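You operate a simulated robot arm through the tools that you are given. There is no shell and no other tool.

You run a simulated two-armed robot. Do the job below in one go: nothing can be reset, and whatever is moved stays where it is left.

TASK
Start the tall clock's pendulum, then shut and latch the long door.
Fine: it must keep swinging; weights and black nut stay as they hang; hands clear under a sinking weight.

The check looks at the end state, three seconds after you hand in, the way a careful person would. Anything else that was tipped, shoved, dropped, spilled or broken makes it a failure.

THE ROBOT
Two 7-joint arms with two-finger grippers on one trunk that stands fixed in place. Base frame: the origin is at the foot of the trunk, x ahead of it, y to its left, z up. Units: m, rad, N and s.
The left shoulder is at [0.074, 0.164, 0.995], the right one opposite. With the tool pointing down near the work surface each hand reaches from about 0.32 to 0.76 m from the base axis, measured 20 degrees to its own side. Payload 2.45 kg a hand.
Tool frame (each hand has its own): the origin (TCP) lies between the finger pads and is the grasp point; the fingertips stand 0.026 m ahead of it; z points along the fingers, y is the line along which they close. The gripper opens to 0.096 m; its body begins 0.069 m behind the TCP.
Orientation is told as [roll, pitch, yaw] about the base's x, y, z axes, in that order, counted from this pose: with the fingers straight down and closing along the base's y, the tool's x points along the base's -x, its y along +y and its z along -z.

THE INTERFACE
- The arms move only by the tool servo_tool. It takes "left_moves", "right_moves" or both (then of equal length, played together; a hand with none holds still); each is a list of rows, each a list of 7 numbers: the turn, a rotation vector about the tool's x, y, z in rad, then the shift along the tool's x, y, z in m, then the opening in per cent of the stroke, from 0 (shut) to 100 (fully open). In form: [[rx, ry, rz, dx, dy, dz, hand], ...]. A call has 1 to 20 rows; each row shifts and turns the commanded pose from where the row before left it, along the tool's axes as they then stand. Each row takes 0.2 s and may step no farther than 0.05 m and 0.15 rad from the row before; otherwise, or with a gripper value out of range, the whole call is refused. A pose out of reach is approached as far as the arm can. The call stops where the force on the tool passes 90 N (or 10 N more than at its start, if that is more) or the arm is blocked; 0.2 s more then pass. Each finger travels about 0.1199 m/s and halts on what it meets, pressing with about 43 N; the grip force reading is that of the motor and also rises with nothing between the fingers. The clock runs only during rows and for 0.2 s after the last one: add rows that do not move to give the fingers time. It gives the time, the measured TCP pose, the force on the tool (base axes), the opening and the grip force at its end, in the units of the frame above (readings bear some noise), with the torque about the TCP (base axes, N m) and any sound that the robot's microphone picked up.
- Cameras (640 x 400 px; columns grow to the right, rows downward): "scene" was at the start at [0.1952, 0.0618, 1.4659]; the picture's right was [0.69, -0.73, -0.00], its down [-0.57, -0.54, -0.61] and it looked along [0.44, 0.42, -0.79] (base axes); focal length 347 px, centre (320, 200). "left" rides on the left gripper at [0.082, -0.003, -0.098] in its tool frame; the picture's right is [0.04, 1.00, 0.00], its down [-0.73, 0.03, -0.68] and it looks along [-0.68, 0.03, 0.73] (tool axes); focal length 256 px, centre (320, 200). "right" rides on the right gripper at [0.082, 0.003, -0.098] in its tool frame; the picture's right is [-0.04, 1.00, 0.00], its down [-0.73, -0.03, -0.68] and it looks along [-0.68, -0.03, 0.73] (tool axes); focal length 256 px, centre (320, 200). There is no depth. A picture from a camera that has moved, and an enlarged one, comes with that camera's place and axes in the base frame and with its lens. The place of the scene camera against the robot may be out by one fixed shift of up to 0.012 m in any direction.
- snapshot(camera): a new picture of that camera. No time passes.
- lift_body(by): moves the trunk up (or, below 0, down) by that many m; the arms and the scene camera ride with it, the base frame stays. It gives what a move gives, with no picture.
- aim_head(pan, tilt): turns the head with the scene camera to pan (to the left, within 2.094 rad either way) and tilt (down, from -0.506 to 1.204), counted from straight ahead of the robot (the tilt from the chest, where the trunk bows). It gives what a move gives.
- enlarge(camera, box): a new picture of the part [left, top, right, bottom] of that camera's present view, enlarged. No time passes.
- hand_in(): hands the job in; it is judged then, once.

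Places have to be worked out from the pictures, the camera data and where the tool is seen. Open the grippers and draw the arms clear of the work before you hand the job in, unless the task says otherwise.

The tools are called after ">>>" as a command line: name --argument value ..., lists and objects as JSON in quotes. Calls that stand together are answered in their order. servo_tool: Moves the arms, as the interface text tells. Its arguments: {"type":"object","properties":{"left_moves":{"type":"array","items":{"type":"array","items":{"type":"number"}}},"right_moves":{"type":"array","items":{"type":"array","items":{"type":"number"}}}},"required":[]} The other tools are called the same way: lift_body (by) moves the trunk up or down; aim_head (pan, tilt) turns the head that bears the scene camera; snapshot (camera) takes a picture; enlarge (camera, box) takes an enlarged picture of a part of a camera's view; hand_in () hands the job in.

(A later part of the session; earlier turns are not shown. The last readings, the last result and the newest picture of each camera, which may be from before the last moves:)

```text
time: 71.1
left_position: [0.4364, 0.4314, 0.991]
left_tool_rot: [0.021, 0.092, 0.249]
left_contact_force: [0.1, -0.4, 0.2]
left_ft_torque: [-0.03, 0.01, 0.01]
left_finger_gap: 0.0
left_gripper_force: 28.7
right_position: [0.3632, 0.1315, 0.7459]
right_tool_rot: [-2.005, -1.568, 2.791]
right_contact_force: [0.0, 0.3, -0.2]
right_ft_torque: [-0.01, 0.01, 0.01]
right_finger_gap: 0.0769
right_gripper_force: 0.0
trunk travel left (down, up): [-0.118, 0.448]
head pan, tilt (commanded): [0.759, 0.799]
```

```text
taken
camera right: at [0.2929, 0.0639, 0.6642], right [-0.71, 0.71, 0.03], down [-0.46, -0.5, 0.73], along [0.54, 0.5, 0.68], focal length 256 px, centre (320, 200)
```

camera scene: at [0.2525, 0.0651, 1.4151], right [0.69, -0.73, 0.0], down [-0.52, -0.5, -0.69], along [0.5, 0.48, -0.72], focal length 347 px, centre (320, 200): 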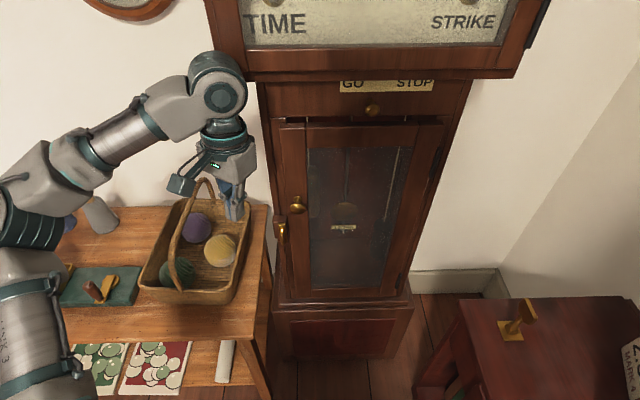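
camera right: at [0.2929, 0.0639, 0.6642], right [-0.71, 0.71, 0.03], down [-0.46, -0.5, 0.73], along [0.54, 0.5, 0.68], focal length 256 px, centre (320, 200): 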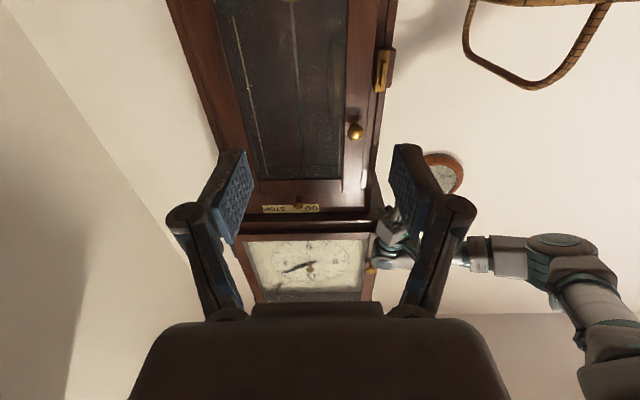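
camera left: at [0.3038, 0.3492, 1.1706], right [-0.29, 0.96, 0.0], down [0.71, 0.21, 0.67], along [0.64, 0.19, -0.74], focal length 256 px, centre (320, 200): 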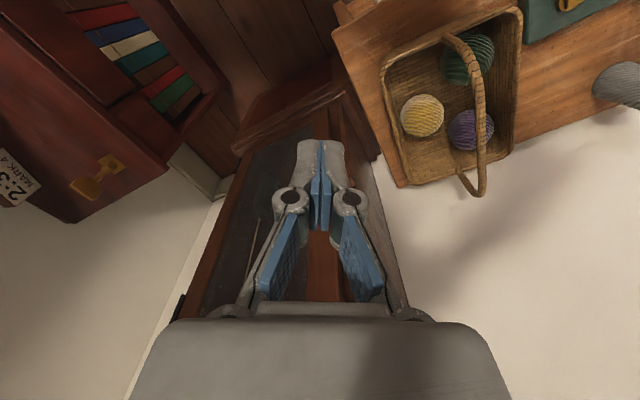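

I'll raise the left hand a bit for clearance, then bring the right hand in front of the knob.

>>> servo_tool --left_moves '[[0, -0.09, 0, 0, 0.02, -0.03, 0], [0, 0, 0, 0, 0.02, -0.03, 0], [0, 0, 0, 0, 0, 0, 0]]'

>>> servo_tool --right_moves '[[0, 0, 0, -0.022, 0.0089, 0.0357, 80], [0, 0, 0, -0.022, 0.0089, 0.0357, 80], [0, 0, 0, -0.022, 0.0089, 0.0357, 80], [0, 0, 0, -0.022, 0.0089, 0.0357, 80], [0, 0, 0, -0.022, 0.0089, 0.0357, 80], [0, 0, 0, -0.022, 0.0089, 0.0357, 80], [0, 0, 0, -0.022, 0.0089, 0.0357, 80], [0, 0, 0, 0, 0, 0, 80]]'

>>> snapshot --camera "right"

>>> snapshot --camera "scene"

```text
time: 71.9
left_position: [0.4621, 0.4558, 1.027]
left_tool_rot: [0.021, 0.002, 0.246]
left_contact_force: [-0.6, -0.1, -0.5]
left_ft_torque: [0.02, -0.02, 0.0]
left_finger_gap: 0.0003
left_gripper_force: 28.3
left hand out of reach, approached as far as the arm can: row 1, 2
right_position: [0.3622, 0.1317, 0.7456]
right_tool_rot: [-1.996, -1.563, 2.779]
right_contact_force: [0.0, 0.9, 0.0]
right_ft_torque: [-0.03, -0.01, -0.02]
right_finger_gap: 0.077
right_gripper_force: 0.1
trunk travel left (down, up): [-0.118, 0.448]
head pan, tilt (commanded): [0.759, 0.799]
```

```text
time: 73.7
left_position: [0.4641, 0.4537, 1.0257]
left_tool_rot: [0.022, 0.003, 0.246]
left_contact_force: [1.0, 0.6, 0.0]
left_ft_torque: [0.01, 0.04, 0.02]
left_finger_gap: 0.0
left_gripper_force: 28.6
right_position: [0.497, 0.3508, 0.8954]
right_tool_rot: [-2.157, -1.567, 2.944]
right_contact_force: [0.7, 0.3, -0.3]
right_ft_torque: [-0.02, 0.03, -0.02]
right_finger_gap: 0.077
right_gripper_force: 0.0
trunk travel left (down, up): [-0.118, 0.448]
head pan, tilt (commanded): [0.759, 0.799]
```

```text
taken
camera right: at [0.4269, 0.2828, 0.8147], right [-0.71, 0.71, 0.04], down [-0.46, -0.5, 0.73], along [0.54, 0.5, 0.68], focal length 256 px, centre (320, 200)
```

right: 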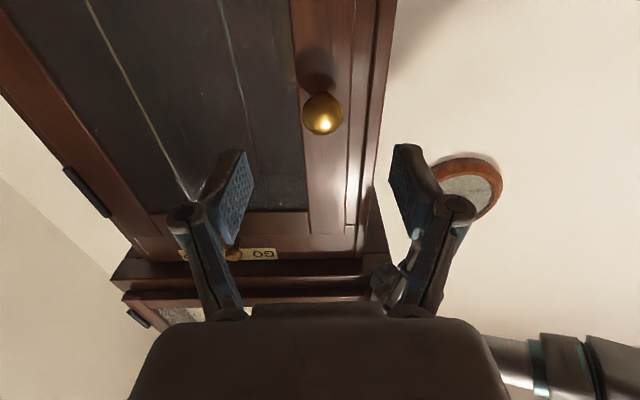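

```text
taken
camera scene: at [0.2548, 0.0667, 1.4145], right [0.69, -0.73, 0.0], down [-0.52, -0.5, -0.69], along [0.5, 0.48, -0.72], focal length 347 px, centre (320, 200)
```

scene: 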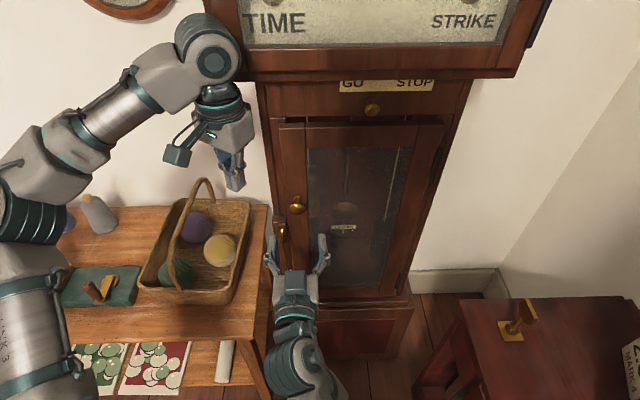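

The left wrist is close to the hood's corner; I'll shift the left hand down a little and leftward, away from the clock, before using the right hand.

>>> servo_tool --left_moves '[[0, 0, 0, 0, 0, 0.03, 0], [0, 0, 0, 0.013, 0.022, 0.01, 0], [0, 0, 0, 0.013, 0.022, 0, 0], [0, 0, 0, 0, 0, 0, 0]]'

>>> snapshot --camera "scene"

```text
time: 74.7
left_position: [0.4409, 0.4877, 0.9805]
left_tool_rot: [0.023, 0.002, 0.248]
left_contact_force: [0.1, 0.0, 0.0]
left_ft_torque: [0.02, 0.0, -0.01]
left_finger_gap: 0.0
left_gripper_force: 28.8
left hand out of reach, approached as far as the arm can: row 3
right_position: [0.4965, 0.3506, 0.8954]
right_tool_rot: [-2.165, -1.564, 2.948]
right_contact_force: [-0.2, -0.2, -0.3]
right_ft_torque: [0.0, 0.01, 0.0]
right_finger_gap: 0.0768
right_gripper_force: 0.0
trunk travel left (down, up): [-0.118, 0.448]
head pan, tilt (commanded): [0.759, 0.799]
```

```text
taken
camera scene: at [0.2537, 0.0667, 1.4149], right [0.69, -0.73, 0.0], down [-0.52, -0.5, -0.69], along [0.5, 0.48, -0.72], focal length 347 px, centre (320, 200)
```

scene: 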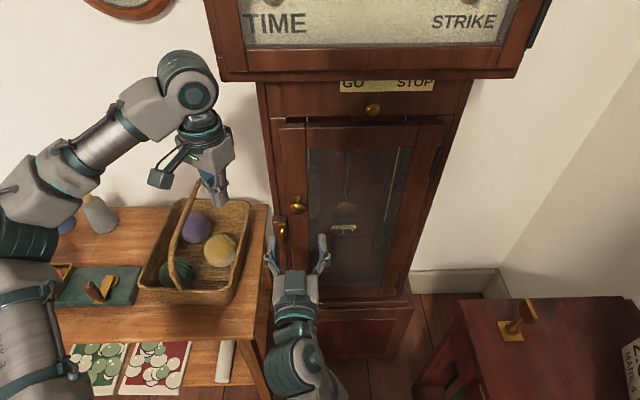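

Left is clear. Now advance the right hand ~8 cm onto the knob and close.

>>> servo_tool --right_moves '[[0, 0, 0, -0.003, 0, 0.03, 80], [0, 0, 0, 0, 0, 0.03, 80], [0, 0, 0, 0, 0, 0.02, 80], [0, 0, 0, 0, 0, 0, 80]]'

>>> snapshot --camera "right"

```text
time: 75.7
left_position: [0.4404, 0.4884, 0.9794]
left_tool_rot: [0.023, 0.003, 0.248]
left_contact_force: [0.8, 0.0, 0.3]
left_ft_torque: [0.01, 0.0, 0.01]
left_finger_gap: 0.0001
left_gripper_force: 28.4
right_position: [0.5395, 0.3937, 0.9016]
right_tool_rot: [-2.012, -1.566, 2.795]
right_contact_force: [0.7, 0.0, 0.6]
right_ft_torque: [0.01, 0.01, 0.02]
right_finger_gap: 0.0769
right_gripper_force: 0.1
right hand out of reach, approached as far as the arm can: row 3
trunk travel left (down, up): [-0.118, 0.448]
head pan, tilt (commanded): [0.759, 0.799]
```

```text
taken
camera right: at [0.469, 0.3256, 0.8189], right [-0.71, 0.71, 0.03], down [-0.46, -0.5, 0.73], along [0.54, 0.5, 0.68], focal length 256 px, centre (320, 200)
```

right: 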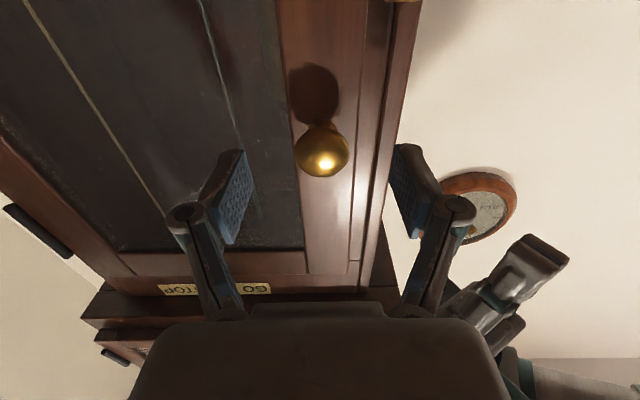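

The right arm stops at the same spot — a cross-body limit. Turning the hand more to the left (yaw +0.35) should shift its wrist rightward and free some reach; I'll back off, rotate and re-approach.

>>> servo_tool --right_moves '[[0, 0, 0, 0, 0, -0.035, 70], [-0.117, 0, 0, 0, 0, 0, 70], [-0.117, 0, 0, 0, 0, 0, 70], [-0.117, 0, 0, 0, 0, 0, 70], [0, 0, 0, 0, -0.014, 0.005, 70], [0, 0, 0, 0, 0, 0, 70]]'

>>> snapshot --camera "right"

```text
time: 77.1
left_position: [0.4403, 0.4901, 0.9809]
left_tool_rot: [0.021, 0.0, 0.248]
left_contact_force: [-0.1, -0.5, 0.0]
left_ft_torque: [0.01, -0.03, 0.02]
left_finger_gap: 0.0
left_gripper_force: 28.4
right_position: [0.5304, 0.3676, 0.9028]
right_tool_rot: [-1.731, -1.564, 2.865]
right_contact_force: [0.2, -0.7, 0.6]
right_ft_torque: [-0.01, 0.04, -0.02]
right_finger_gap: 0.0672
right_gripper_force: 0.1
trunk travel left (down, up): [-0.118, 0.448]
head pan, tilt (commanded): [0.759, 0.799]
```

```text
taken
camera right: at [0.4869, 0.2799, 0.8211], right [-0.91, 0.42, 0.03], down [-0.26, -0.63, 0.73], along [0.33, 0.66, 0.68], focal length 256 px, centre (320, 200)
```

right: 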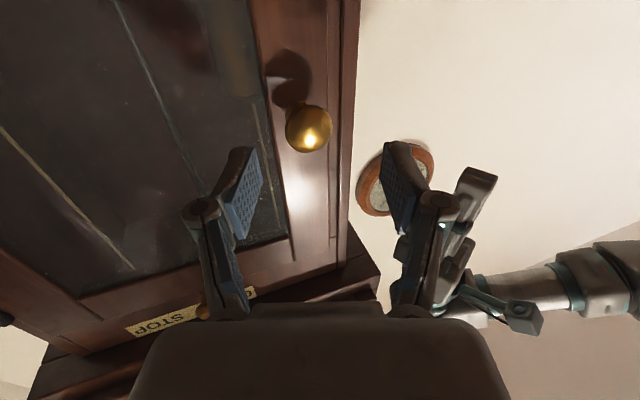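

Aligned. Advance along the new axis toward the knob.

>>> servo_tool --right_moves '[[0, 0, 0, 0, 0, 0.02, 65], [0, 0, 0, 0, 0, 0.02, 65], [0, 0, 0, 0, 0, 0, 65]]'

>>> snapshot --camera "right"

```text
time: 77.9
left_position: [0.4408, 0.4892, 0.9801]
left_tool_rot: [0.021, 0.004, 0.248]
left_contact_force: [-0.4, -0.2, 0.1]
left_ft_torque: [0.04, 0.02, 0.01]
left_finger_gap: 0.0
left_gripper_force: 28.3
right_position: [0.5452, 0.4038, 0.9019]
right_tool_rot: [-1.75, -1.564, 2.884]
right_contact_force: [0.8, 0.0, 0.4]
right_ft_torque: [-0.03, 0.0, 0.02]
right_finger_gap: 0.0625
right_gripper_force: 0.1
trunk travel left (down, up): [-0.118, 0.448]
head pan, tilt (commanded): [0.759, 0.799]
```

```text
taken
camera right: at [0.5033, 0.3153, 0.8204], right [-0.91, 0.42, 0.03], down [-0.26, -0.63, 0.73], along [0.33, 0.66, 0.68], focal length 256 px, centre (320, 200)
```

right: 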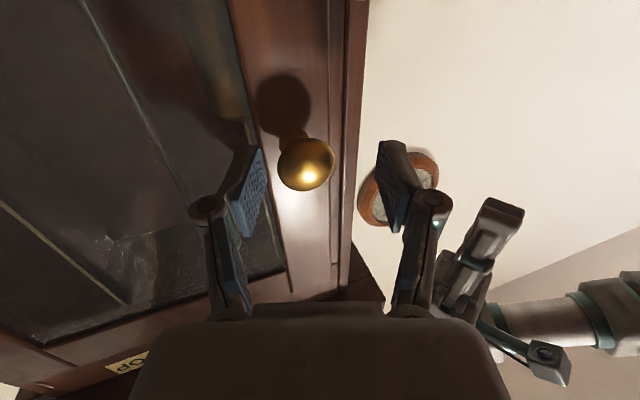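

The pads now pass the knob's middle. I'll centre (8 mm) and close.

>>> servo_tool --right_moves '[[0, 0, 0, 0.003, -0.008, 0.003, 65], [0, 0, 0, 0, 0, 0, 0], [0, 0, 0, 0, 0, 0, 0], [0, 0, 0, 0, 0, 0, 0]]'

>>> snapshot --camera "right"

```text
time: 78.9
left_position: [0.4403, 0.4889, 0.9788]
left_tool_rot: [0.02, 0.001, 0.246]
left_contact_force: [0.1, 1.1, 0.2]
left_ft_torque: [0.01, 0.02, 0.03]
left_finger_gap: 0.0001
left_gripper_force: 28.6
right_position: [0.5539, 0.404, 0.9006]
right_tool_rot: [-1.578, -1.566, 2.715]
right_contact_force: [-4.7, 2.2, -2.9]
right_ft_torque: [0.03, 0.07, -0.03]
right_finger_gap: 0.0336
right_gripper_force: 45.1
trunk travel left (down, up): [-0.118, 0.448]
head pan, tilt (commanded): [0.759, 0.799]
```

```text
taken
camera right: at [0.5116, 0.3156, 0.8178], right [-0.91, 0.42, 0.03], down [-0.26, -0.63, 0.73], along [0.33, 0.66, 0.68], focal length 256 px, centre (320, 200)
```

right: 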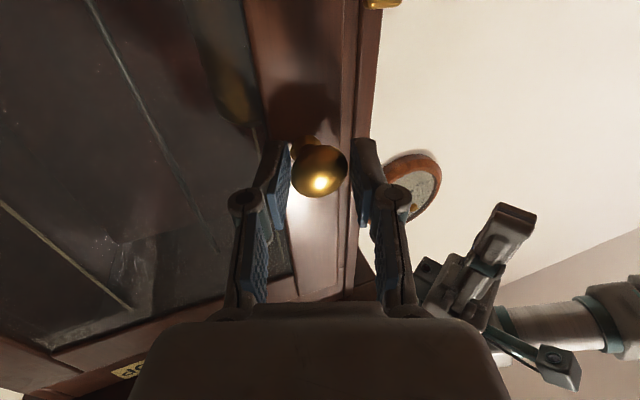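

Knob gripped. Pulling along the hinge arc with the hand turning in step, two small steps first.

>>> servo_tool --right_moves '[[-0.05, 0, 0, 0, 0.003, -0.0127, 0], [-0.05, 0, 0, 0, 0.003, -0.0127, 0]]'

>>> snapshot --camera "scene"

```text
time: 79.5
left_position: [0.4417, 0.4873, 0.9797]
left_tool_rot: [0.023, -0.001, 0.249]
left_contact_force: [-0.2, 0.2, -0.3]
left_ft_torque: [0.0, 0.03, 0.0]
left_finger_gap: 0.0001
left_gripper_force: 28.6
right_position: [0.5399, 0.3825, 0.8997]
right_tool_rot: [-1.686, -1.564, 2.922]
right_contact_force: [-0.1, 0.4, 0.2]
right_ft_torque: [-0.83, 0.25, -0.13]
right_finger_gap: 0.0335
right_gripper_force: 44.6
trunk travel left (down, up): [-0.118, 0.448]
head pan, tilt (commanded): [0.759, 0.799]
```

```text
taken
camera scene: at [0.2548, 0.0671, 1.4147], right [0.69, -0.73, 0.0], down [-0.52, -0.5, -0.69], along [0.5, 0.48, -0.72], focal length 347 px, centre (320, 200)
```

scene: 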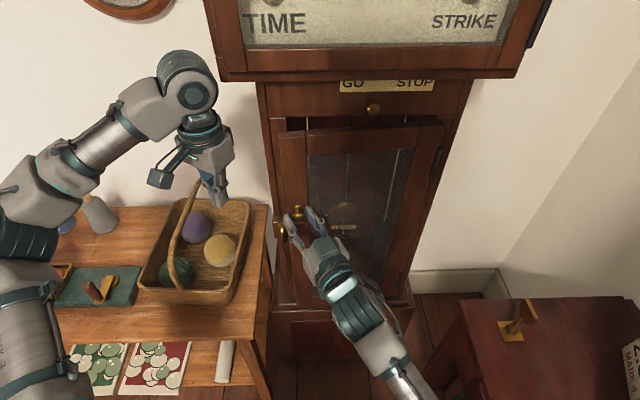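

Forces are tiny. Continuing to open in larger steps.

>>> servo_tool --right_moves '[[-0.08, 0, 0, 0, 0.0048, -0.0203, 0], [-0.08, 0, 0, 0, 0.0048, -0.0203, 0], [-0.08, 0, 0, 0, 0.0048, -0.0203, 0], [-0.08, 0, 0, 0, 0.0048, -0.0203, 0], [-0.08, 0, 0, 0, 0.0048, -0.0203, 0]]'

>>> snapshot --camera "scene"

```text
time: 80.7
left_position: [0.4429, 0.4878, 0.9781]
left_tool_rot: [0.022, 0.002, 0.248]
left_contact_force: [0.0, -0.1, -0.1]
left_ft_torque: [-0.03, 0.01, 0.0]
left_finger_gap: 0.0
left_gripper_force: 28.4
right_position: [0.5058, 0.2856, 0.8984]
right_tool_rot: [-0.726, -1.568, 2.354]
right_contact_force: [27.8, -4.5, 6.0]
right_ft_torque: [-0.06, -0.16, -0.31]
right_finger_gap: 0.0335
right_gripper_force: 45.0
trunk travel left (down, up): [-0.118, 0.448]
head pan, tilt (commanded): [0.759, 0.799]
```

```text
taken
camera scene: at [0.26, 0.0631, 1.414], right [0.69, -0.73, -0.01], down [-0.53, -0.49, -0.69], along [0.5, 0.48, -0.72], focal length 347 px, centre (320, 200)
```

scene: 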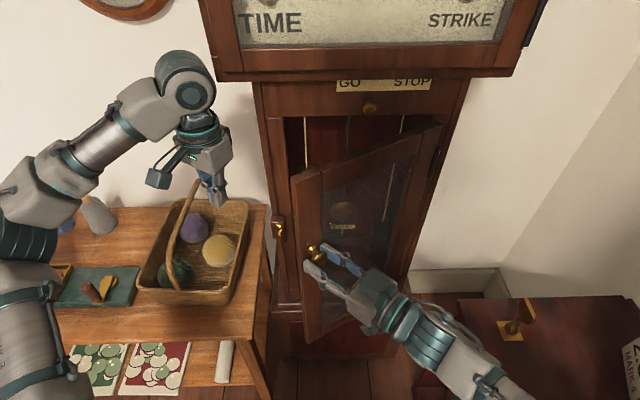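

About 28° open and following the hinge nicely; the pull is slightly radial, so I'll correct inward and continue.

>>> servo_tool --right_moves '[[0, 0, 0, 0, -0.006, -0.002, 0], [-0.08, 0, 0, 0, 0.004, -0.0206, 0], [-0.08, 0, 0, 0, 0.004, -0.0206, 0], [-0.08, 0, 0, 0, 0.004, -0.0206, 0], [-0.08, 0, 0, 0, 0.004, -0.0206, 0]]'

>>> snapshot --camera "scene"

```text
time: 81.9
left_position: [0.4437, 0.4896, 0.979]
left_tool_rot: [0.021, 0.005, 0.246]
left_contact_force: [0.0, -0.1, -0.7]
left_ft_torque: [0.02, 0.01, 0.02]
left_finger_gap: 0.0001
left_gripper_force: 28.1
right_position: [0.5081, 0.2026, 0.8989]
right_tool_rot: [-0.436, -1.564, 2.385]
right_contact_force: [27.8, 4.8, 6.6]
right_ft_torque: [0.36, 0.14, -0.23]
right_finger_gap: 0.0333
right_gripper_force: 45.5
trunk travel left (down, up): [-0.118, 0.448]
head pan, tilt (commanded): [0.759, 0.799]
```

```text
taken
camera scene: at [0.26, 0.0661, 1.4138], right [0.69, -0.73, 0.0], down [-0.53, -0.5, -0.69], along [0.5, 0.48, -0.72], focal length 347 px, centre (320, 200)
```

scene: 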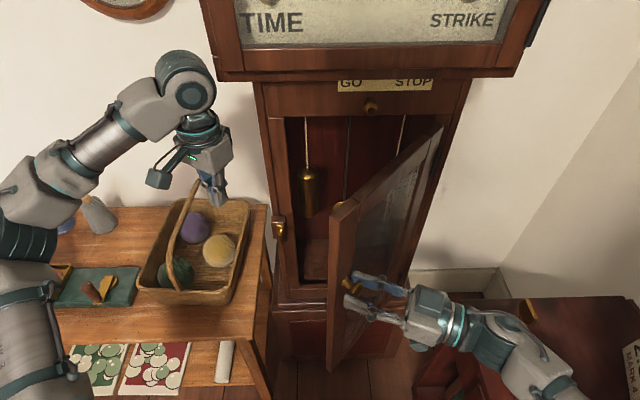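

~48° open. The weight (brass cylinder) and pendulum rod are now visible. Correcting and continuing.

>>> servo_tool --right_moves '[[0, 0, 0, 0, -0.0075, -0.003, 0], [-0.08, 0, 0, 0, 0.003, -0.0206, 0], [-0.08, 0, 0, 0, 0.003, -0.0206, 0], [-0.08, 0, 0, 0, 0.003, -0.0206, 0], [-0.08, 0, 0, 0, 0.003, -0.0206, 0]]'

>>> snapshot --camera "scene"

>>> snapshot --camera "right"

```text
time: 83.1
left_position: [0.4396, 0.4851, 0.9826]
left_tool_rot: [0.025, 0.001, 0.248]
left_contact_force: [0.0, -0.6, -0.8]
left_ft_torque: [0.0, 0.01, 0.0]
left_finger_gap: 0.0002
left_gripper_force: 28.0
right_position: [0.5371, 0.1239, 0.8982]
right_tool_rot: [-0.291, -1.562, 2.578]
right_contact_force: [-43.3, -20.8, -26.9]
right_ft_torque: [0.05, -0.6, 0.58]
right_finger_gap: 0.0337
right_gripper_force: 44.8
trunk travel left (down, up): [-0.118, 0.448]
head pan, tilt (commanded): [0.759, 0.799]
```

```text
taken
camera scene: at [0.2504, 0.0577, 1.4153], right [0.69, -0.73, 0.0], down [-0.52, -0.49, -0.7], along [0.5, 0.48, -0.72], focal length 347 px, centre (320, 200)
```

scene: 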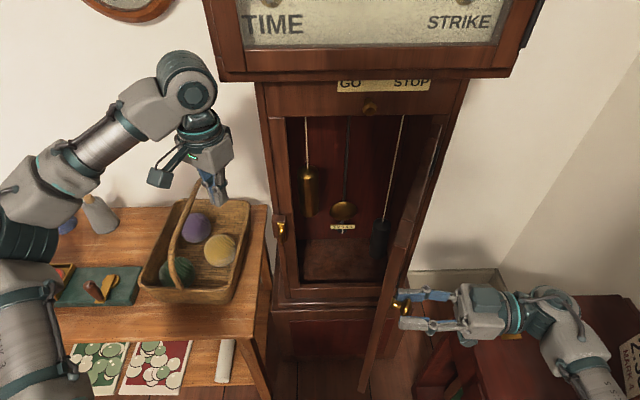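

```text
taken
camera right: at [0.6002, 0.0461, 0.8181], right [-0.75, -0.66, 0.04], down [0.46, -0.49, 0.74], along [-0.47, 0.57, 0.67], focal length 256 px, centre (320, 200)
```

right: 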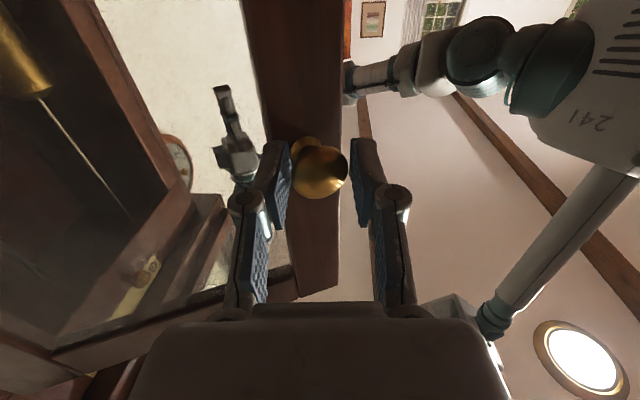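

The door is ~66° open and the inside is visible: left brass weight, pendulum with bob, right dark weight. I'll relieve the grip load, then open a little more.

>>> servo_tool --right_moves '[[0, 0, 0, 0.006, 0.011, 0.003, 0], [-0.08, 0, 0, 0, 0.0045, -0.0206, 0], [-0.08, 0, 0, 0, 0.0045, -0.0206, 0], [0, 0, 0, 0, 0, 0, 0]]'

>>> snapshot --camera "scene"

>>> enlarge --camera "scene" --box '[260, 70, 460, 300]'

```text
time: 84.1
left_position: [0.4428, 0.4918, 0.9781]
left_tool_rot: [0.017, 0.007, 0.247]
left_contact_force: [0.0, 0.1, -0.4]
left_ft_torque: [0.01, 0.01, -0.01]
left_finger_gap: 0.0
left_gripper_force: 28.8
right_position: [0.5585, 0.0897, 0.8961]
right_tool_rot: [-1.134, -1.566, -2.735]
right_contact_force: [52.9, 37.2, 34.3]
right_ft_torque: [0.44, 0.15, -1.1]
right_finger_gap: 0.034
right_gripper_force: 45.1
trunk travel left (down, up): [-0.118, 0.448]
head pan, tilt (commanded): [0.759, 0.799]
```

```text
taken
camera scene: at [0.2606, 0.0794, 1.4138], right [0.69, -0.72, 0.0], down [-0.53, -0.5, -0.69], along [0.5, 0.47, -0.73], focal length 347 px, centre (320, 200)
```

scene: 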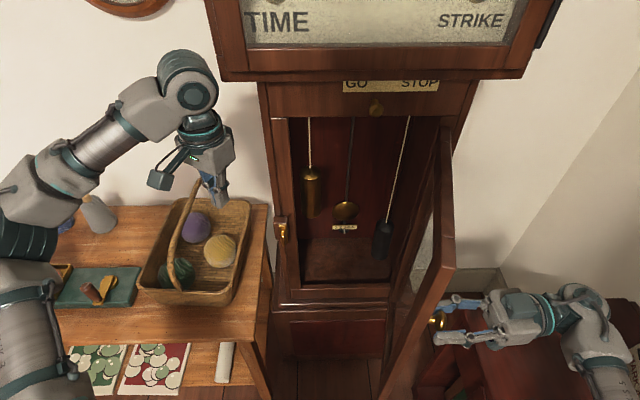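

```text
1.74 times, centred on (360, 185) of scene
camera zoom: at [0.2606, 0.0794, 1.4138], right [0.69, -0.72, 0.0], down [-0.53, -0.5, -0.69], along [0.5, 0.47, -0.73], focal length 603 px, centre (250, 226)
```

zoom: 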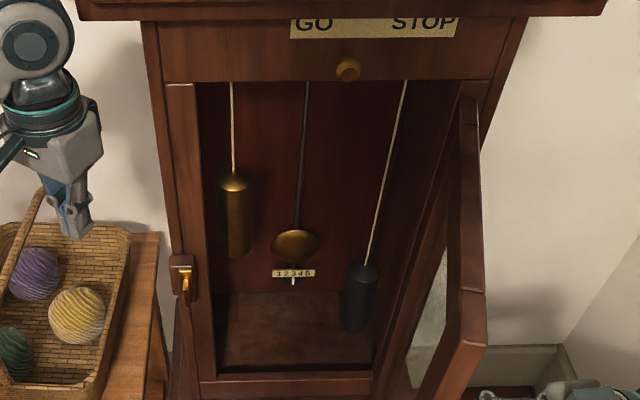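

The door is ~75° open; the load on the right hand is high, so I'll relieve it and then release the knob.

>>> servo_tool --right_moves '[[0, 0, 0, -0.008, -0.014, -0.004, 0], [0, 0, 0, 0, 0, 0, 0], [0, 0, 0, 0, 0, 0, 0]]'

>>> servo_tool --right_moves '[[0, 0, 0, 0, 0, 0, 20], [0, 0, 0, 0, 0, 0, 60], [0, 0, 0, 0, 0, 0, 60], [0, 0, 0, 0, 0, 0, 60], [0, 0, 0, 0, 0, 0, 60]]'

>>> snapshot --camera "scene"

>>> snapshot --camera "right"

```text
time: 84.9
left_position: [0.438, 0.4852, 0.9832]
left_tool_rot: [0.026, -0.001, 0.25]
left_contact_force: [0.2, -0.7, -0.2]
left_ft_torque: [0.01, 0.01, 0.03]
left_finger_gap: 0.0
left_gripper_force: 29.2
right_position: [0.5604, 0.087, 0.8975]
right_tool_rot: [0.087, -1.56, 2.366]
right_contact_force: [-54.6, -40.8, -38.2]
right_ft_torque: [0.12, -0.86, 0.36]
right_finger_gap: 0.034
right_gripper_force: 45.1
trunk travel left (down, up): [-0.118, 0.448]
head pan, tilt (commanded): [0.759, 0.799]
```

```text
time: 86.1
left_position: [0.4411, 0.4918, 0.9789]
left_tool_rot: [0.019, 0.0, 0.248]
left_contact_force: [-0.5, 0.1, -1.1]
left_ft_torque: [0.03, 0.02, 0.04]
left_finger_gap: 0.0
left_gripper_force: 28.2
right_position: [0.5658, 0.0956, 0.9008]
right_tool_rot: [-0.127, -1.564, 2.561]
right_contact_force: [-0.6, 0.6, 0.9]
right_ft_torque: [-0.02, 0.0, 0.01]
right_finger_gap: 0.0578
right_gripper_force: 0.1
trunk travel left (down, up): [-0.118, 0.448]
head pan, tilt (commanded): [0.759, 0.799]
```

```text
taken
camera scene: at [0.2552, 0.0653, 1.4147], right [0.69, -0.73, 0.0], down [-0.52, -0.5, -0.69], along [0.5, 0.48, -0.72], focal length 347 px, centre (320, 200)
```

scene: 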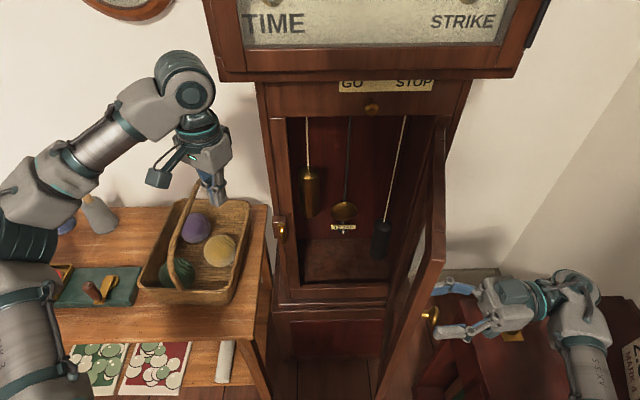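

```text
taken
camera right: at [0.6404, 0.0285, 0.8207], right [-0.65, -0.76, 0.04], down [0.53, -0.42, 0.74], along [-0.54, 0.5, 0.67], focal length 256 px, centre (320, 200)
```

right: 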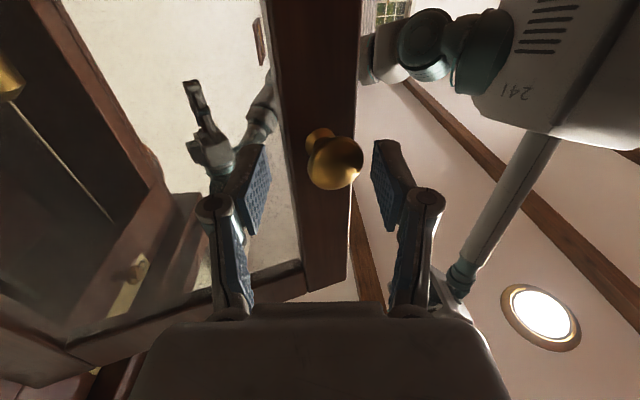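

Released cleanly; the door stays at ~76°. I'll draw the right hand back off the knob and look closely inside the case.

>>> servo_tool --right_moves '[[0, 0, 0, 0, 0, -0.03, 70], [0, 0, 0, 0, 0, -0.03, 70], [0, 0, 0, 0, 0, 0, 70], [0, 0, 0, 0, 0, 0, 70], [0, 0, 0, 0, 0, 0, 70]]'

>>> enlarge --camera "scene" --box '[280, 90, 440, 190]'

>>> enlarge --camera "scene" --box '[280, 180, 440, 300]'

>>> snapshot --camera "scene"

```text
time: 87.3
left_position: [0.4406, 0.4865, 0.9804]
left_tool_rot: [0.025, 0.002, 0.248]
left_contact_force: [0.1, 0.0, 0.6]
left_ft_torque: [0.02, -0.02, -0.03]
left_finger_gap: 0.0003
left_gripper_force: 29.0
right_position: [0.5715, 0.0823, 0.9011]
right_tool_rot: [-0.514, -1.563, 2.949]
right_contact_force: [0.8, -2.0, 0.2]
right_ft_torque: [-0.01, 0.02, -0.13]
right_finger_gap: 0.0672
right_gripper_force: 0.1
right hand out of reach, approached as far as the arm can: row 1, 2
trunk travel left (down, up): [-0.118, 0.448]
head pan, tilt (commanded): [0.759, 0.799]
```

```text
4.00 times, centred on (360, 140) of scene
camera zoom: at [0.2557, 0.066, 1.4145], right [0.69, -0.73, 0.0], down [-0.52, -0.5, -0.69], along [0.5, 0.48, -0.72], focal length 1387 px, centre (160, 440)
```

zoom: 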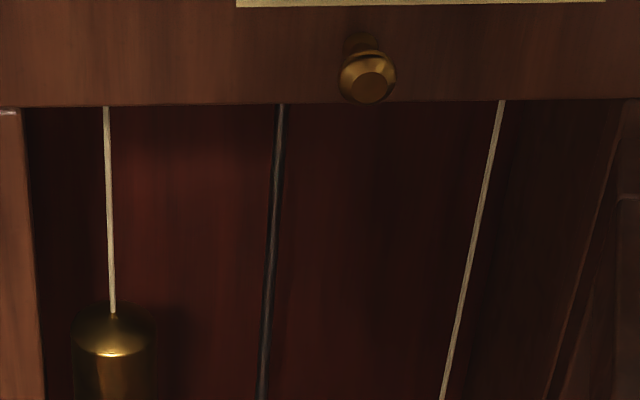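

```text
3.33 times, centred on (360, 240) of scene
camera zoom: at [0.2557, 0.066, 1.4145], right [0.69, -0.73, 0.0], down [-0.52, -0.5, -0.69], along [0.5, 0.48, -0.72], focal length 1156 px, centre (187, 67)
```

zoom: 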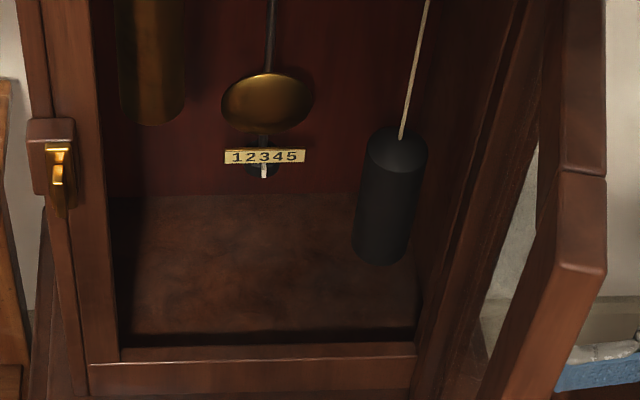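

```text
taken
camera scene: at [0.2557, 0.066, 1.4145], right [0.69, -0.73, 0.0], down [-0.52, -0.5, -0.69], along [0.5, 0.48, -0.72], focal length 347 px, centre (320, 200)
```

scene: 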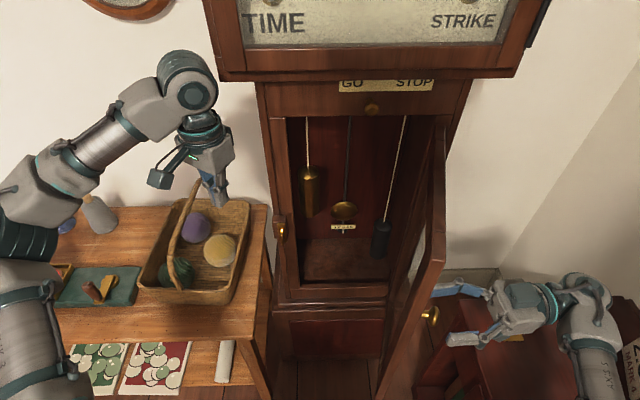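

The inside is clear now: left brass weight (u≈0.12, D≈0.80, bottom z≈0.77), right dark weight (u≈0.31, z 0.57–0.735), and the bob at about u≈0.22, D≈0.88, z≈0.68, behind the weights. I'll bring the left hand in front of the opening in stages, first moving right and turning toward the clock.

>>> servo_tool --left_moves '[[0, 0, 0, 0.0032, -0.0421, 0.0125, 0], [0, 0, 0, 0.0032, -0.0421, 0.0125, 0], [0, 0, 0, 0.0032, -0.0421, 0.0125, 0], [0, 0, 0, 0.0032, -0.0421, 0.0125, 0], [0, 0, -0.134, 0, 0, 0, 0], [0, 0, -0.134, 0, 0, 0, 0], [0, 0, -0.134, 0, 0, 0, 0], [0, 0, -0.134, 0, 0, 0, 0], [0, 0, 0, 0, 0, 0, 0]]'

>>> snapshot --camera "scene"

>>> snapshot --camera "left"

```text
time: 89.3
left_position: [0.4696, 0.3237, 0.9252]
left_tool_rot: [0.018, -0.008, 0.786]
left_contact_force: [-0.1, -0.6, 0.5]
left_ft_torque: [0.03, 0.0, -0.01]
left_finger_gap: 0.0002
left_gripper_force: 28.2
right_position: [0.5719, 0.0837, 0.9016]
right_tool_rot: [-0.355, -1.566, 2.79]
right_contact_force: [-0.8, -0.8, -0.5]
right_ft_torque: [0.02, 0.01, 0.0]
right_finger_gap: 0.0673
right_gripper_force: 0.1
trunk travel left (down, up): [-0.118, 0.448]
head pan, tilt (commanded): [0.759, 0.799]
```

```text
taken
camera scene: at [0.2561, 0.0642, 1.4145], right [0.69, -0.73, 0.0], down [-0.52, -0.5, -0.69], along [0.5, 0.48, -0.72], focal length 347 px, centre (320, 200)
```

scene: 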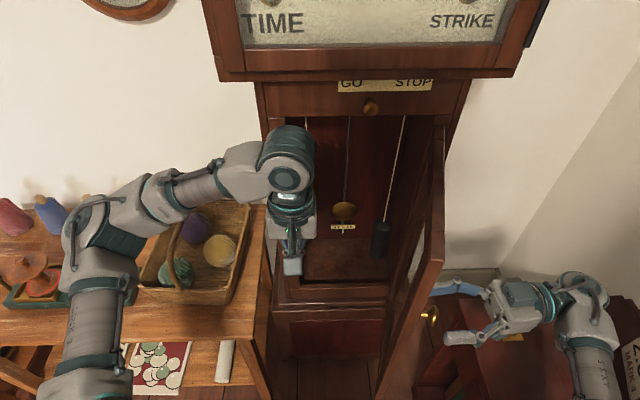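

```text
taken
camera left: at [0.4139, 0.2607, 1.0226], right [-0.74, 0.68, 0.02], down [0.5, 0.53, 0.69], along [0.45, 0.51, -0.73], focal length 256 px, centre (320, 200)
```

left: 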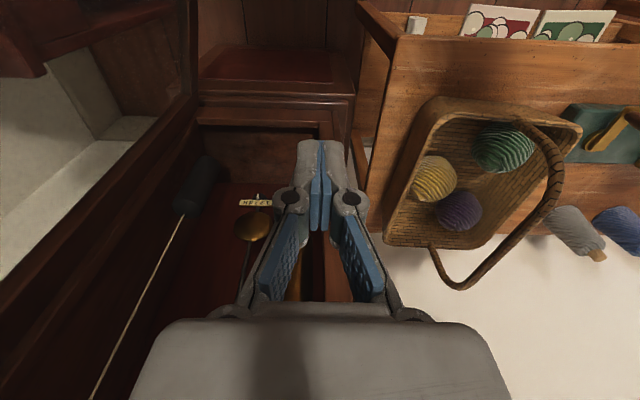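

The bob position is confirmed (u≈0.222, D≈0.878, z≈0.679). I'll shift right to face the opening and tilt the fingers forward part way.

>>> servo_tool --left_moves '[[0, 0, 0, -0.008, -0.0335, 0.008, 0], [0, 0, 0, -0.008, -0.0335, 0.008, 0], [0, 0, 0, -0.008, -0.0335, 0.008, 0], [0, -0.15, 0, 0, 0, 0, 0], [0, -0.15, 0, 0, 0, 0, 0], [0, -0.15, 0, 0, 0, 0, 0], [0, -0.15, 0, 0, 0, 0, 0], [0, 0, 0, 0, 0, 0, 0]]'

>>> snapshot --camera "scene"

>>> snapshot --camera "left"

```text
time: 91.1
left_position: [0.5582, 0.271, 0.8993]
left_tool_rot: [0.025, -0.611, 0.771]
left_contact_force: [0.0, 1.0, 0.2]
left_ft_torque: [-0.03, -0.03, -0.03]
left_finger_gap: 0.0001
left_gripper_force: 28.7
right_position: [0.5706, 0.0845, 0.9017]
right_tool_rot: [-0.324, -1.566, 2.759]
right_contact_force: [-0.3, -0.9, 0.6]
right_ft_torque: [0.0, 0.02, -0.03]
right_finger_gap: 0.0676
right_gripper_force: 0.1
trunk travel left (down, up): [-0.118, 0.448]
head pan, tilt (commanded): [0.759, 0.799]
```

```text
taken
camera scene: at [0.2566, 0.0638, 1.4144], right [0.69, -0.73, 0.0], down [-0.52, -0.5, -0.69], along [0.5, 0.48, -0.72], focal length 347 px, centre (320, 200)
```

scene: 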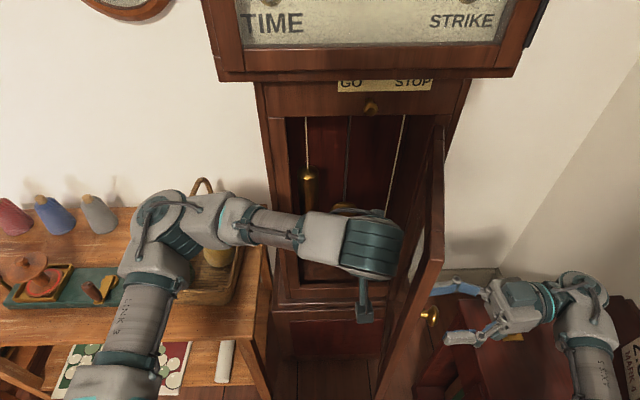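

```text
taken
camera left: at [0.4728, 0.1798, 0.9324], right [-0.73, 0.68, 0.0], down [0.14, 0.16, 0.98], along [0.67, 0.71, -0.21], focal length 256 px, centre (320, 200)
```

left: 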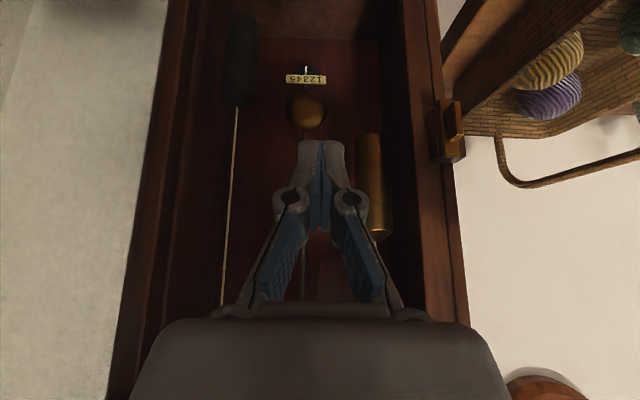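

Superb view: left weight u≈0.10–0.15, bob at u≈0.2215, right weight u≈0.30–0.345. I'll move forward/down a bit and bring the fingers level, staying at u≈0.205 clear of the open door.

>>> servo_tool --left_moves '[[0, 0, 0, 0.0033, -0.0008, 0.0343, 0], [0, 0, 0, 0.0033, -0.0008, 0.0343, 0], [0, -0.15, 0, 0, 0, 0.005, 0], [0, -0.15, 0, 0, 0, 0.005, 0], [0, -0.15, 0, 0, 0, 0.005, 0], [0, -0.15, 0, 0, 0, 0.005, 0], [0, 0, 0, 0, 0, 0, 0]]'

>>> snapshot --camera "scene"

>>> snapshot --camera "left"

```text
time: 92.7
left_position: [0.592, 0.3051, 0.8271]
left_tool_rot: [0.057, -1.209, 0.73]
left_contact_force: [-0.7, -0.7, -0.6]
left_ft_torque: [0.02, 0.0, 0.03]
left_finger_gap: 0.0
left_gripper_force: 28.4
right_position: [0.5709, 0.0852, 0.9006]
right_tool_rot: [-0.341, -1.563, 2.777]
right_contact_force: [-0.3, 0.0, -0.1]
right_ft_torque: [0.0, 0.02, 0.02]
right_finger_gap: 0.067
right_gripper_force: 0.0
trunk travel left (down, up): [-0.118, 0.448]
head pan, tilt (commanded): [0.759, 0.799]
```

```text
taken
camera scene: at [0.2563, 0.0637, 1.4145], right [0.69, -0.73, 0.0], down [-0.52, -0.49, -0.69], along [0.5, 0.48, -0.72], focal length 347 px, centre (320, 200)
```

scene: 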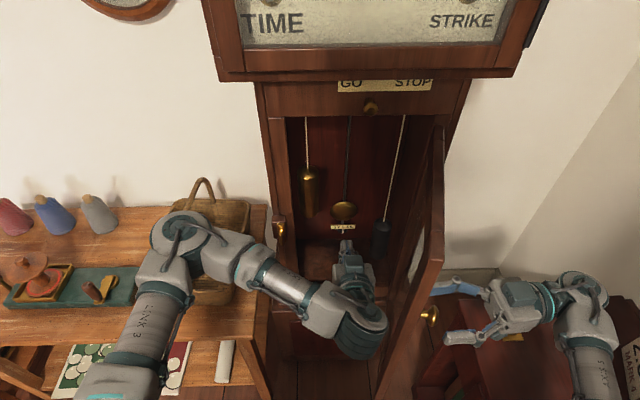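

```text
taken
camera left: at [0.5079, 0.2167, 0.7845], right [-0.72, 0.7, -0.02], down [-0.27, -0.26, 0.93], along [0.64, 0.67, 0.38], focal length 256 px, centre (320, 200)
```

left: 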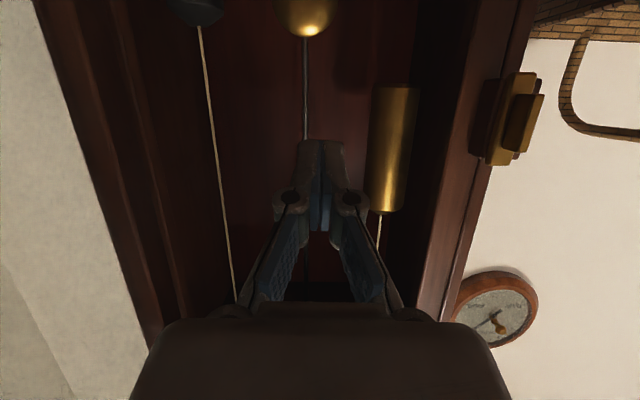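

The rod is visible at u≈0.218; with fingers pitched slightly down, the view stays useful. I'll slide in to the right of the rod (finger axis u≈0.245), stopping short of the pendulum plane.

>>> servo_tool --left_moves '[[0, 0, 0, -0.0034, -0.0107, 0.0376, 0], [0, 0, 0, -0.0034, -0.0107, 0.0376, 0], [0, 0, 0, -0.0034, -0.0107, 0.0376, 0], [0, 0, 0, 0, 0, 0, 0], [0, 0, 0, 0, 0, 0, 0]]'

>>> snapshot --camera "left"

>>> snapshot --camera "scene"

```text
time: 93.9
left_position: [0.6903, 0.3596, 0.7961]
left_tool_rot: [0.057, -1.209, 0.732]
left_contact_force: [0.3, 0.1, 0.2]
left_ft_torque: [0.01, 0.01, -0.01]
left_finger_gap: 0.0001
left_gripper_force: 27.7
right_position: [0.5716, 0.0846, 0.9007]
right_tool_rot: [-0.353, -1.564, 2.786]
right_contact_force: [0.9, -0.2, 0.2]
right_ft_torque: [-0.01, 0.0, -0.02]
right_finger_gap: 0.0671
right_gripper_force: 0.1
trunk travel left (down, up): [-0.118, 0.448]
head pan, tilt (commanded): [0.759, 0.799]
```

```text
taken
camera left: at [0.6063, 0.2719, 0.7535], right [-0.72, 0.7, -0.02], down [-0.27, -0.26, 0.93], along [0.64, 0.67, 0.37], focal length 256 px, centre (320, 200)
```

left: 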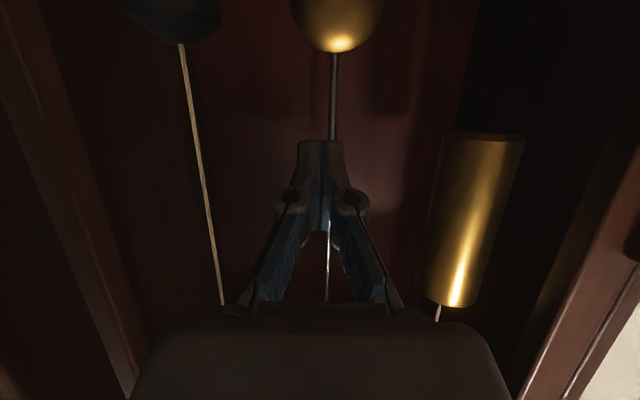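

```text
taken
camera scene: at [0.257, 0.064, 1.4144], right [0.69, -0.73, 0.0], down [-0.52, -0.5, -0.69], along [0.5, 0.48, -0.72], focal length 347 px, centre (320, 200)
```

scene: 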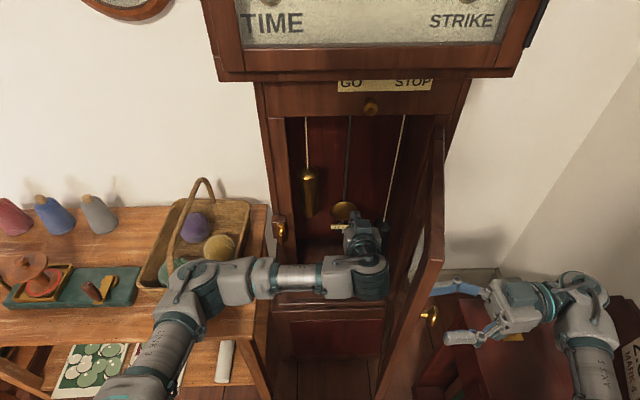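

Inside now, fingers between the weights and to the right of the rod (rod u≈0.219). I'll go further in, shifting slightly right, and stop just before the rod's plane.

>>> servo_tool --left_moves '[[0, 0, 0, -0.0014, -0.0055, 0.0314, 0], [0, 0, 0, -0.0014, -0.0055, 0.0314, 0], [0, 0, 0, -0.0014, -0.0055, 0.0314, 0], [0, 0, 0, 0, 0, 0, 0], [0, 0, 0, 0, 0, 0, 0]]'

>>> snapshot --camera "left"

>>> enlarge --camera "scene" --box '[270, 100, 450, 310]'

```text
time: 95.1
left_position: [0.7641, 0.4142, 0.7652]
left_tool_rot: [0.056, -1.208, 0.73]
left_contact_force: [0.0, -0.5, -0.9]
left_ft_torque: [-0.01, -0.04, 0.02]
left_finger_gap: 0.0
left_gripper_force: 28.9
right_position: [0.5718, 0.0849, 0.9005]
right_tool_rot: [-0.337, -1.566, 2.772]
right_contact_force: [-0.7, -1.0, -0.4]
right_ft_torque: [0.03, 0.01, -0.02]
right_finger_gap: 0.067
right_gripper_force: 0.0
trunk travel left (down, up): [-0.118, 0.448]
head pan, tilt (commanded): [0.759, 0.799]
```

```text
taken
camera left: at [0.6809, 0.3249, 0.723], right [-0.72, 0.7, -0.02], down [-0.27, -0.26, 0.93], along [0.64, 0.67, 0.37], focal length 256 px, centre (320, 200)
```

left: 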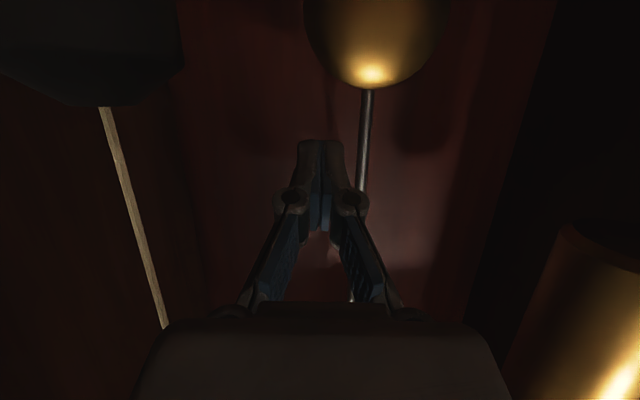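

```text
1.90 times, centred on (360, 205) of scene
camera zoom: at [0.2573, 0.0641, 1.4143], right [0.69, -0.73, 0.0], down [-0.52, -0.5, -0.69], along [0.5, 0.48, -0.72], focal length 661 px, centre (244, 190)
```

zoom: 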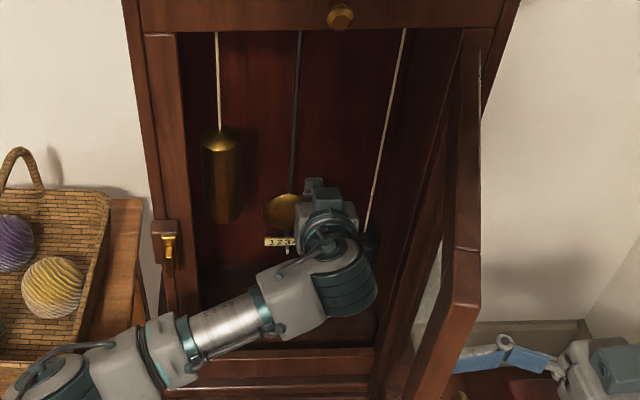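

All clear with no contact. The rod is just left of the fingers (right in this flipped image). Going in the last ~3 cm so the tips pass the rod's plane.

>>> servo_tool --left_moves '[[0, 0, 0, -0.002, 0, 0.0163, 0], [0, 0, 0, -0.002, 0, 0.0163, 0], [0, 0, 0, 0, 0, 0, 0], [0, 0, 0, 0, 0, 0, 0]]'

>>> snapshot --camera "left"

>>> enlarge --camera "scene" --box '[320, 180, 400, 280]'

```text
time: 96.1
left_position: [0.7882, 0.4348, 0.7573]
left_tool_rot: [0.057, -1.207, 0.731]
left_contact_force: [-0.3, -0.2, 0.8]
left_ft_torque: [0.04, 0.01, -0.02]
left_finger_gap: 0.0
left_gripper_force: 28.9
right_position: [0.5707, 0.0849, 0.8997]
right_tool_rot: [-0.345, -1.566, 2.78]
right_contact_force: [-0.2, 0.2, 1.0]
right_ft_torque: [0.02, 0.0, 0.03]
right_finger_gap: 0.0673
right_gripper_force: 0.1
trunk travel left (down, up): [-0.118, 0.448]
head pan, tilt (commanded): [0.759, 0.799]
```

```text
taken
camera left: at [0.7041, 0.3467, 0.7152], right [-0.72, 0.7, -0.02], down [-0.27, -0.26, 0.93], along [0.64, 0.67, 0.37], focal length 256 px, centre (320, 200)
```

left: 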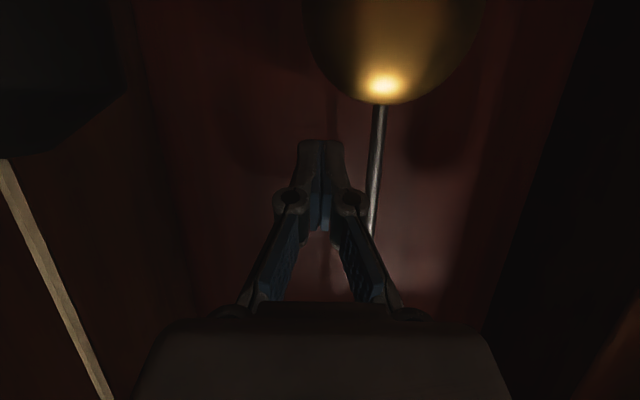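

```text
4.00 times, centred on (360, 230) of scene
camera zoom: at [0.2572, 0.064, 1.4143], right [0.69, -0.73, 0.0], down [-0.52, -0.5, -0.69], along [0.5, 0.48, -0.72], focal length 1387 px, centre (160, 80)
```

zoom: 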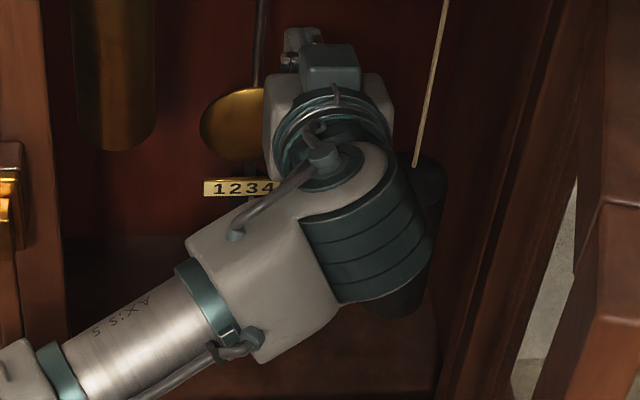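

The tip is ~1 cm past the rod plane, with 1 cm gap to the rod on its right side. Now I'll push the rod gently to the left by about 3 cm and hold.

>>> servo_tool --left_moves '[[0, 0, 0, 0, 0.011, 0, 0], [0, 0, 0, 0, 0.011, 0, 0], [0, 0, 0, 0, 0.011, 0, 0], [0, 0, 0, 0, 0.011, 0, 0], [0, 0, 0, 0, 0, 0, 0], [0, 0, 0, 0, 0, 0, 0], [0, 0, 0, 0, 0, 0, 0]]'

>>> snapshot --camera "left"

>>> enlarge --camera "scene" --box '[290, 100, 410, 280]'

```text
time: 97.7
left_position: [0.757, 0.4645, 0.7576]
left_tool_rot: [0.056, -1.208, 0.73]
left_contact_force: [1.1, 0.3, 0.4]
left_ft_torque: [-0.01, 0.02, -0.06]
left_finger_gap: 0.0
left_gripper_force: 28.6
right_position: [0.5711, 0.0848, 0.9023]
right_tool_rot: [-0.344, -1.566, 2.778]
right_contact_force: [0.2, 0.4, 0.6]
right_ft_torque: [-0.02, 0.0, 0.0]
right_finger_gap: 0.0673
right_gripper_force: 0.0
trunk travel left (down, up): [-0.118, 0.448]
head pan, tilt (commanded): [0.759, 0.799]
```

```text
taken
camera left: at [0.6721, 0.3769, 0.716], right [-0.72, 0.7, -0.02], down [-0.27, -0.26, 0.93], along [0.64, 0.67, 0.37], focal length 256 px, centre (320, 200)
```

left: 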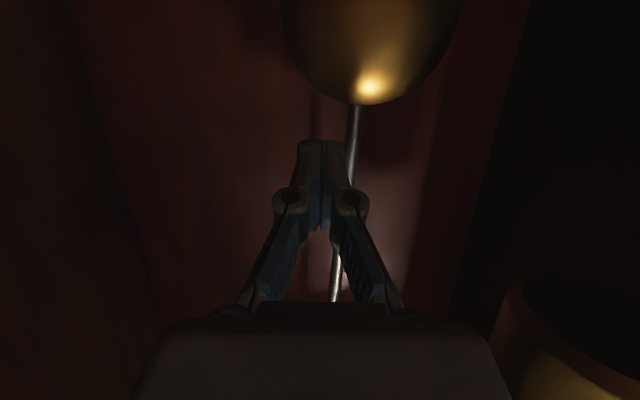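

```text
2.22 times, centred on (350, 190) of scene
camera zoom: at [0.257, 0.0641, 1.4144], right [0.69, -0.73, 0.0], down [-0.52, -0.5, -0.69], along [0.5, 0.48, -0.72], focal length 771 px, centre (253, 222)
```

zoom: 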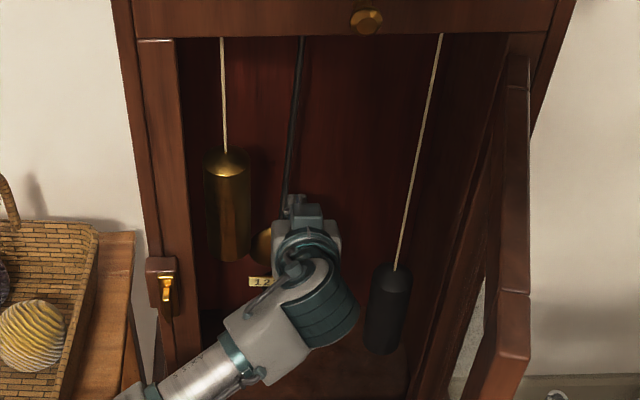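

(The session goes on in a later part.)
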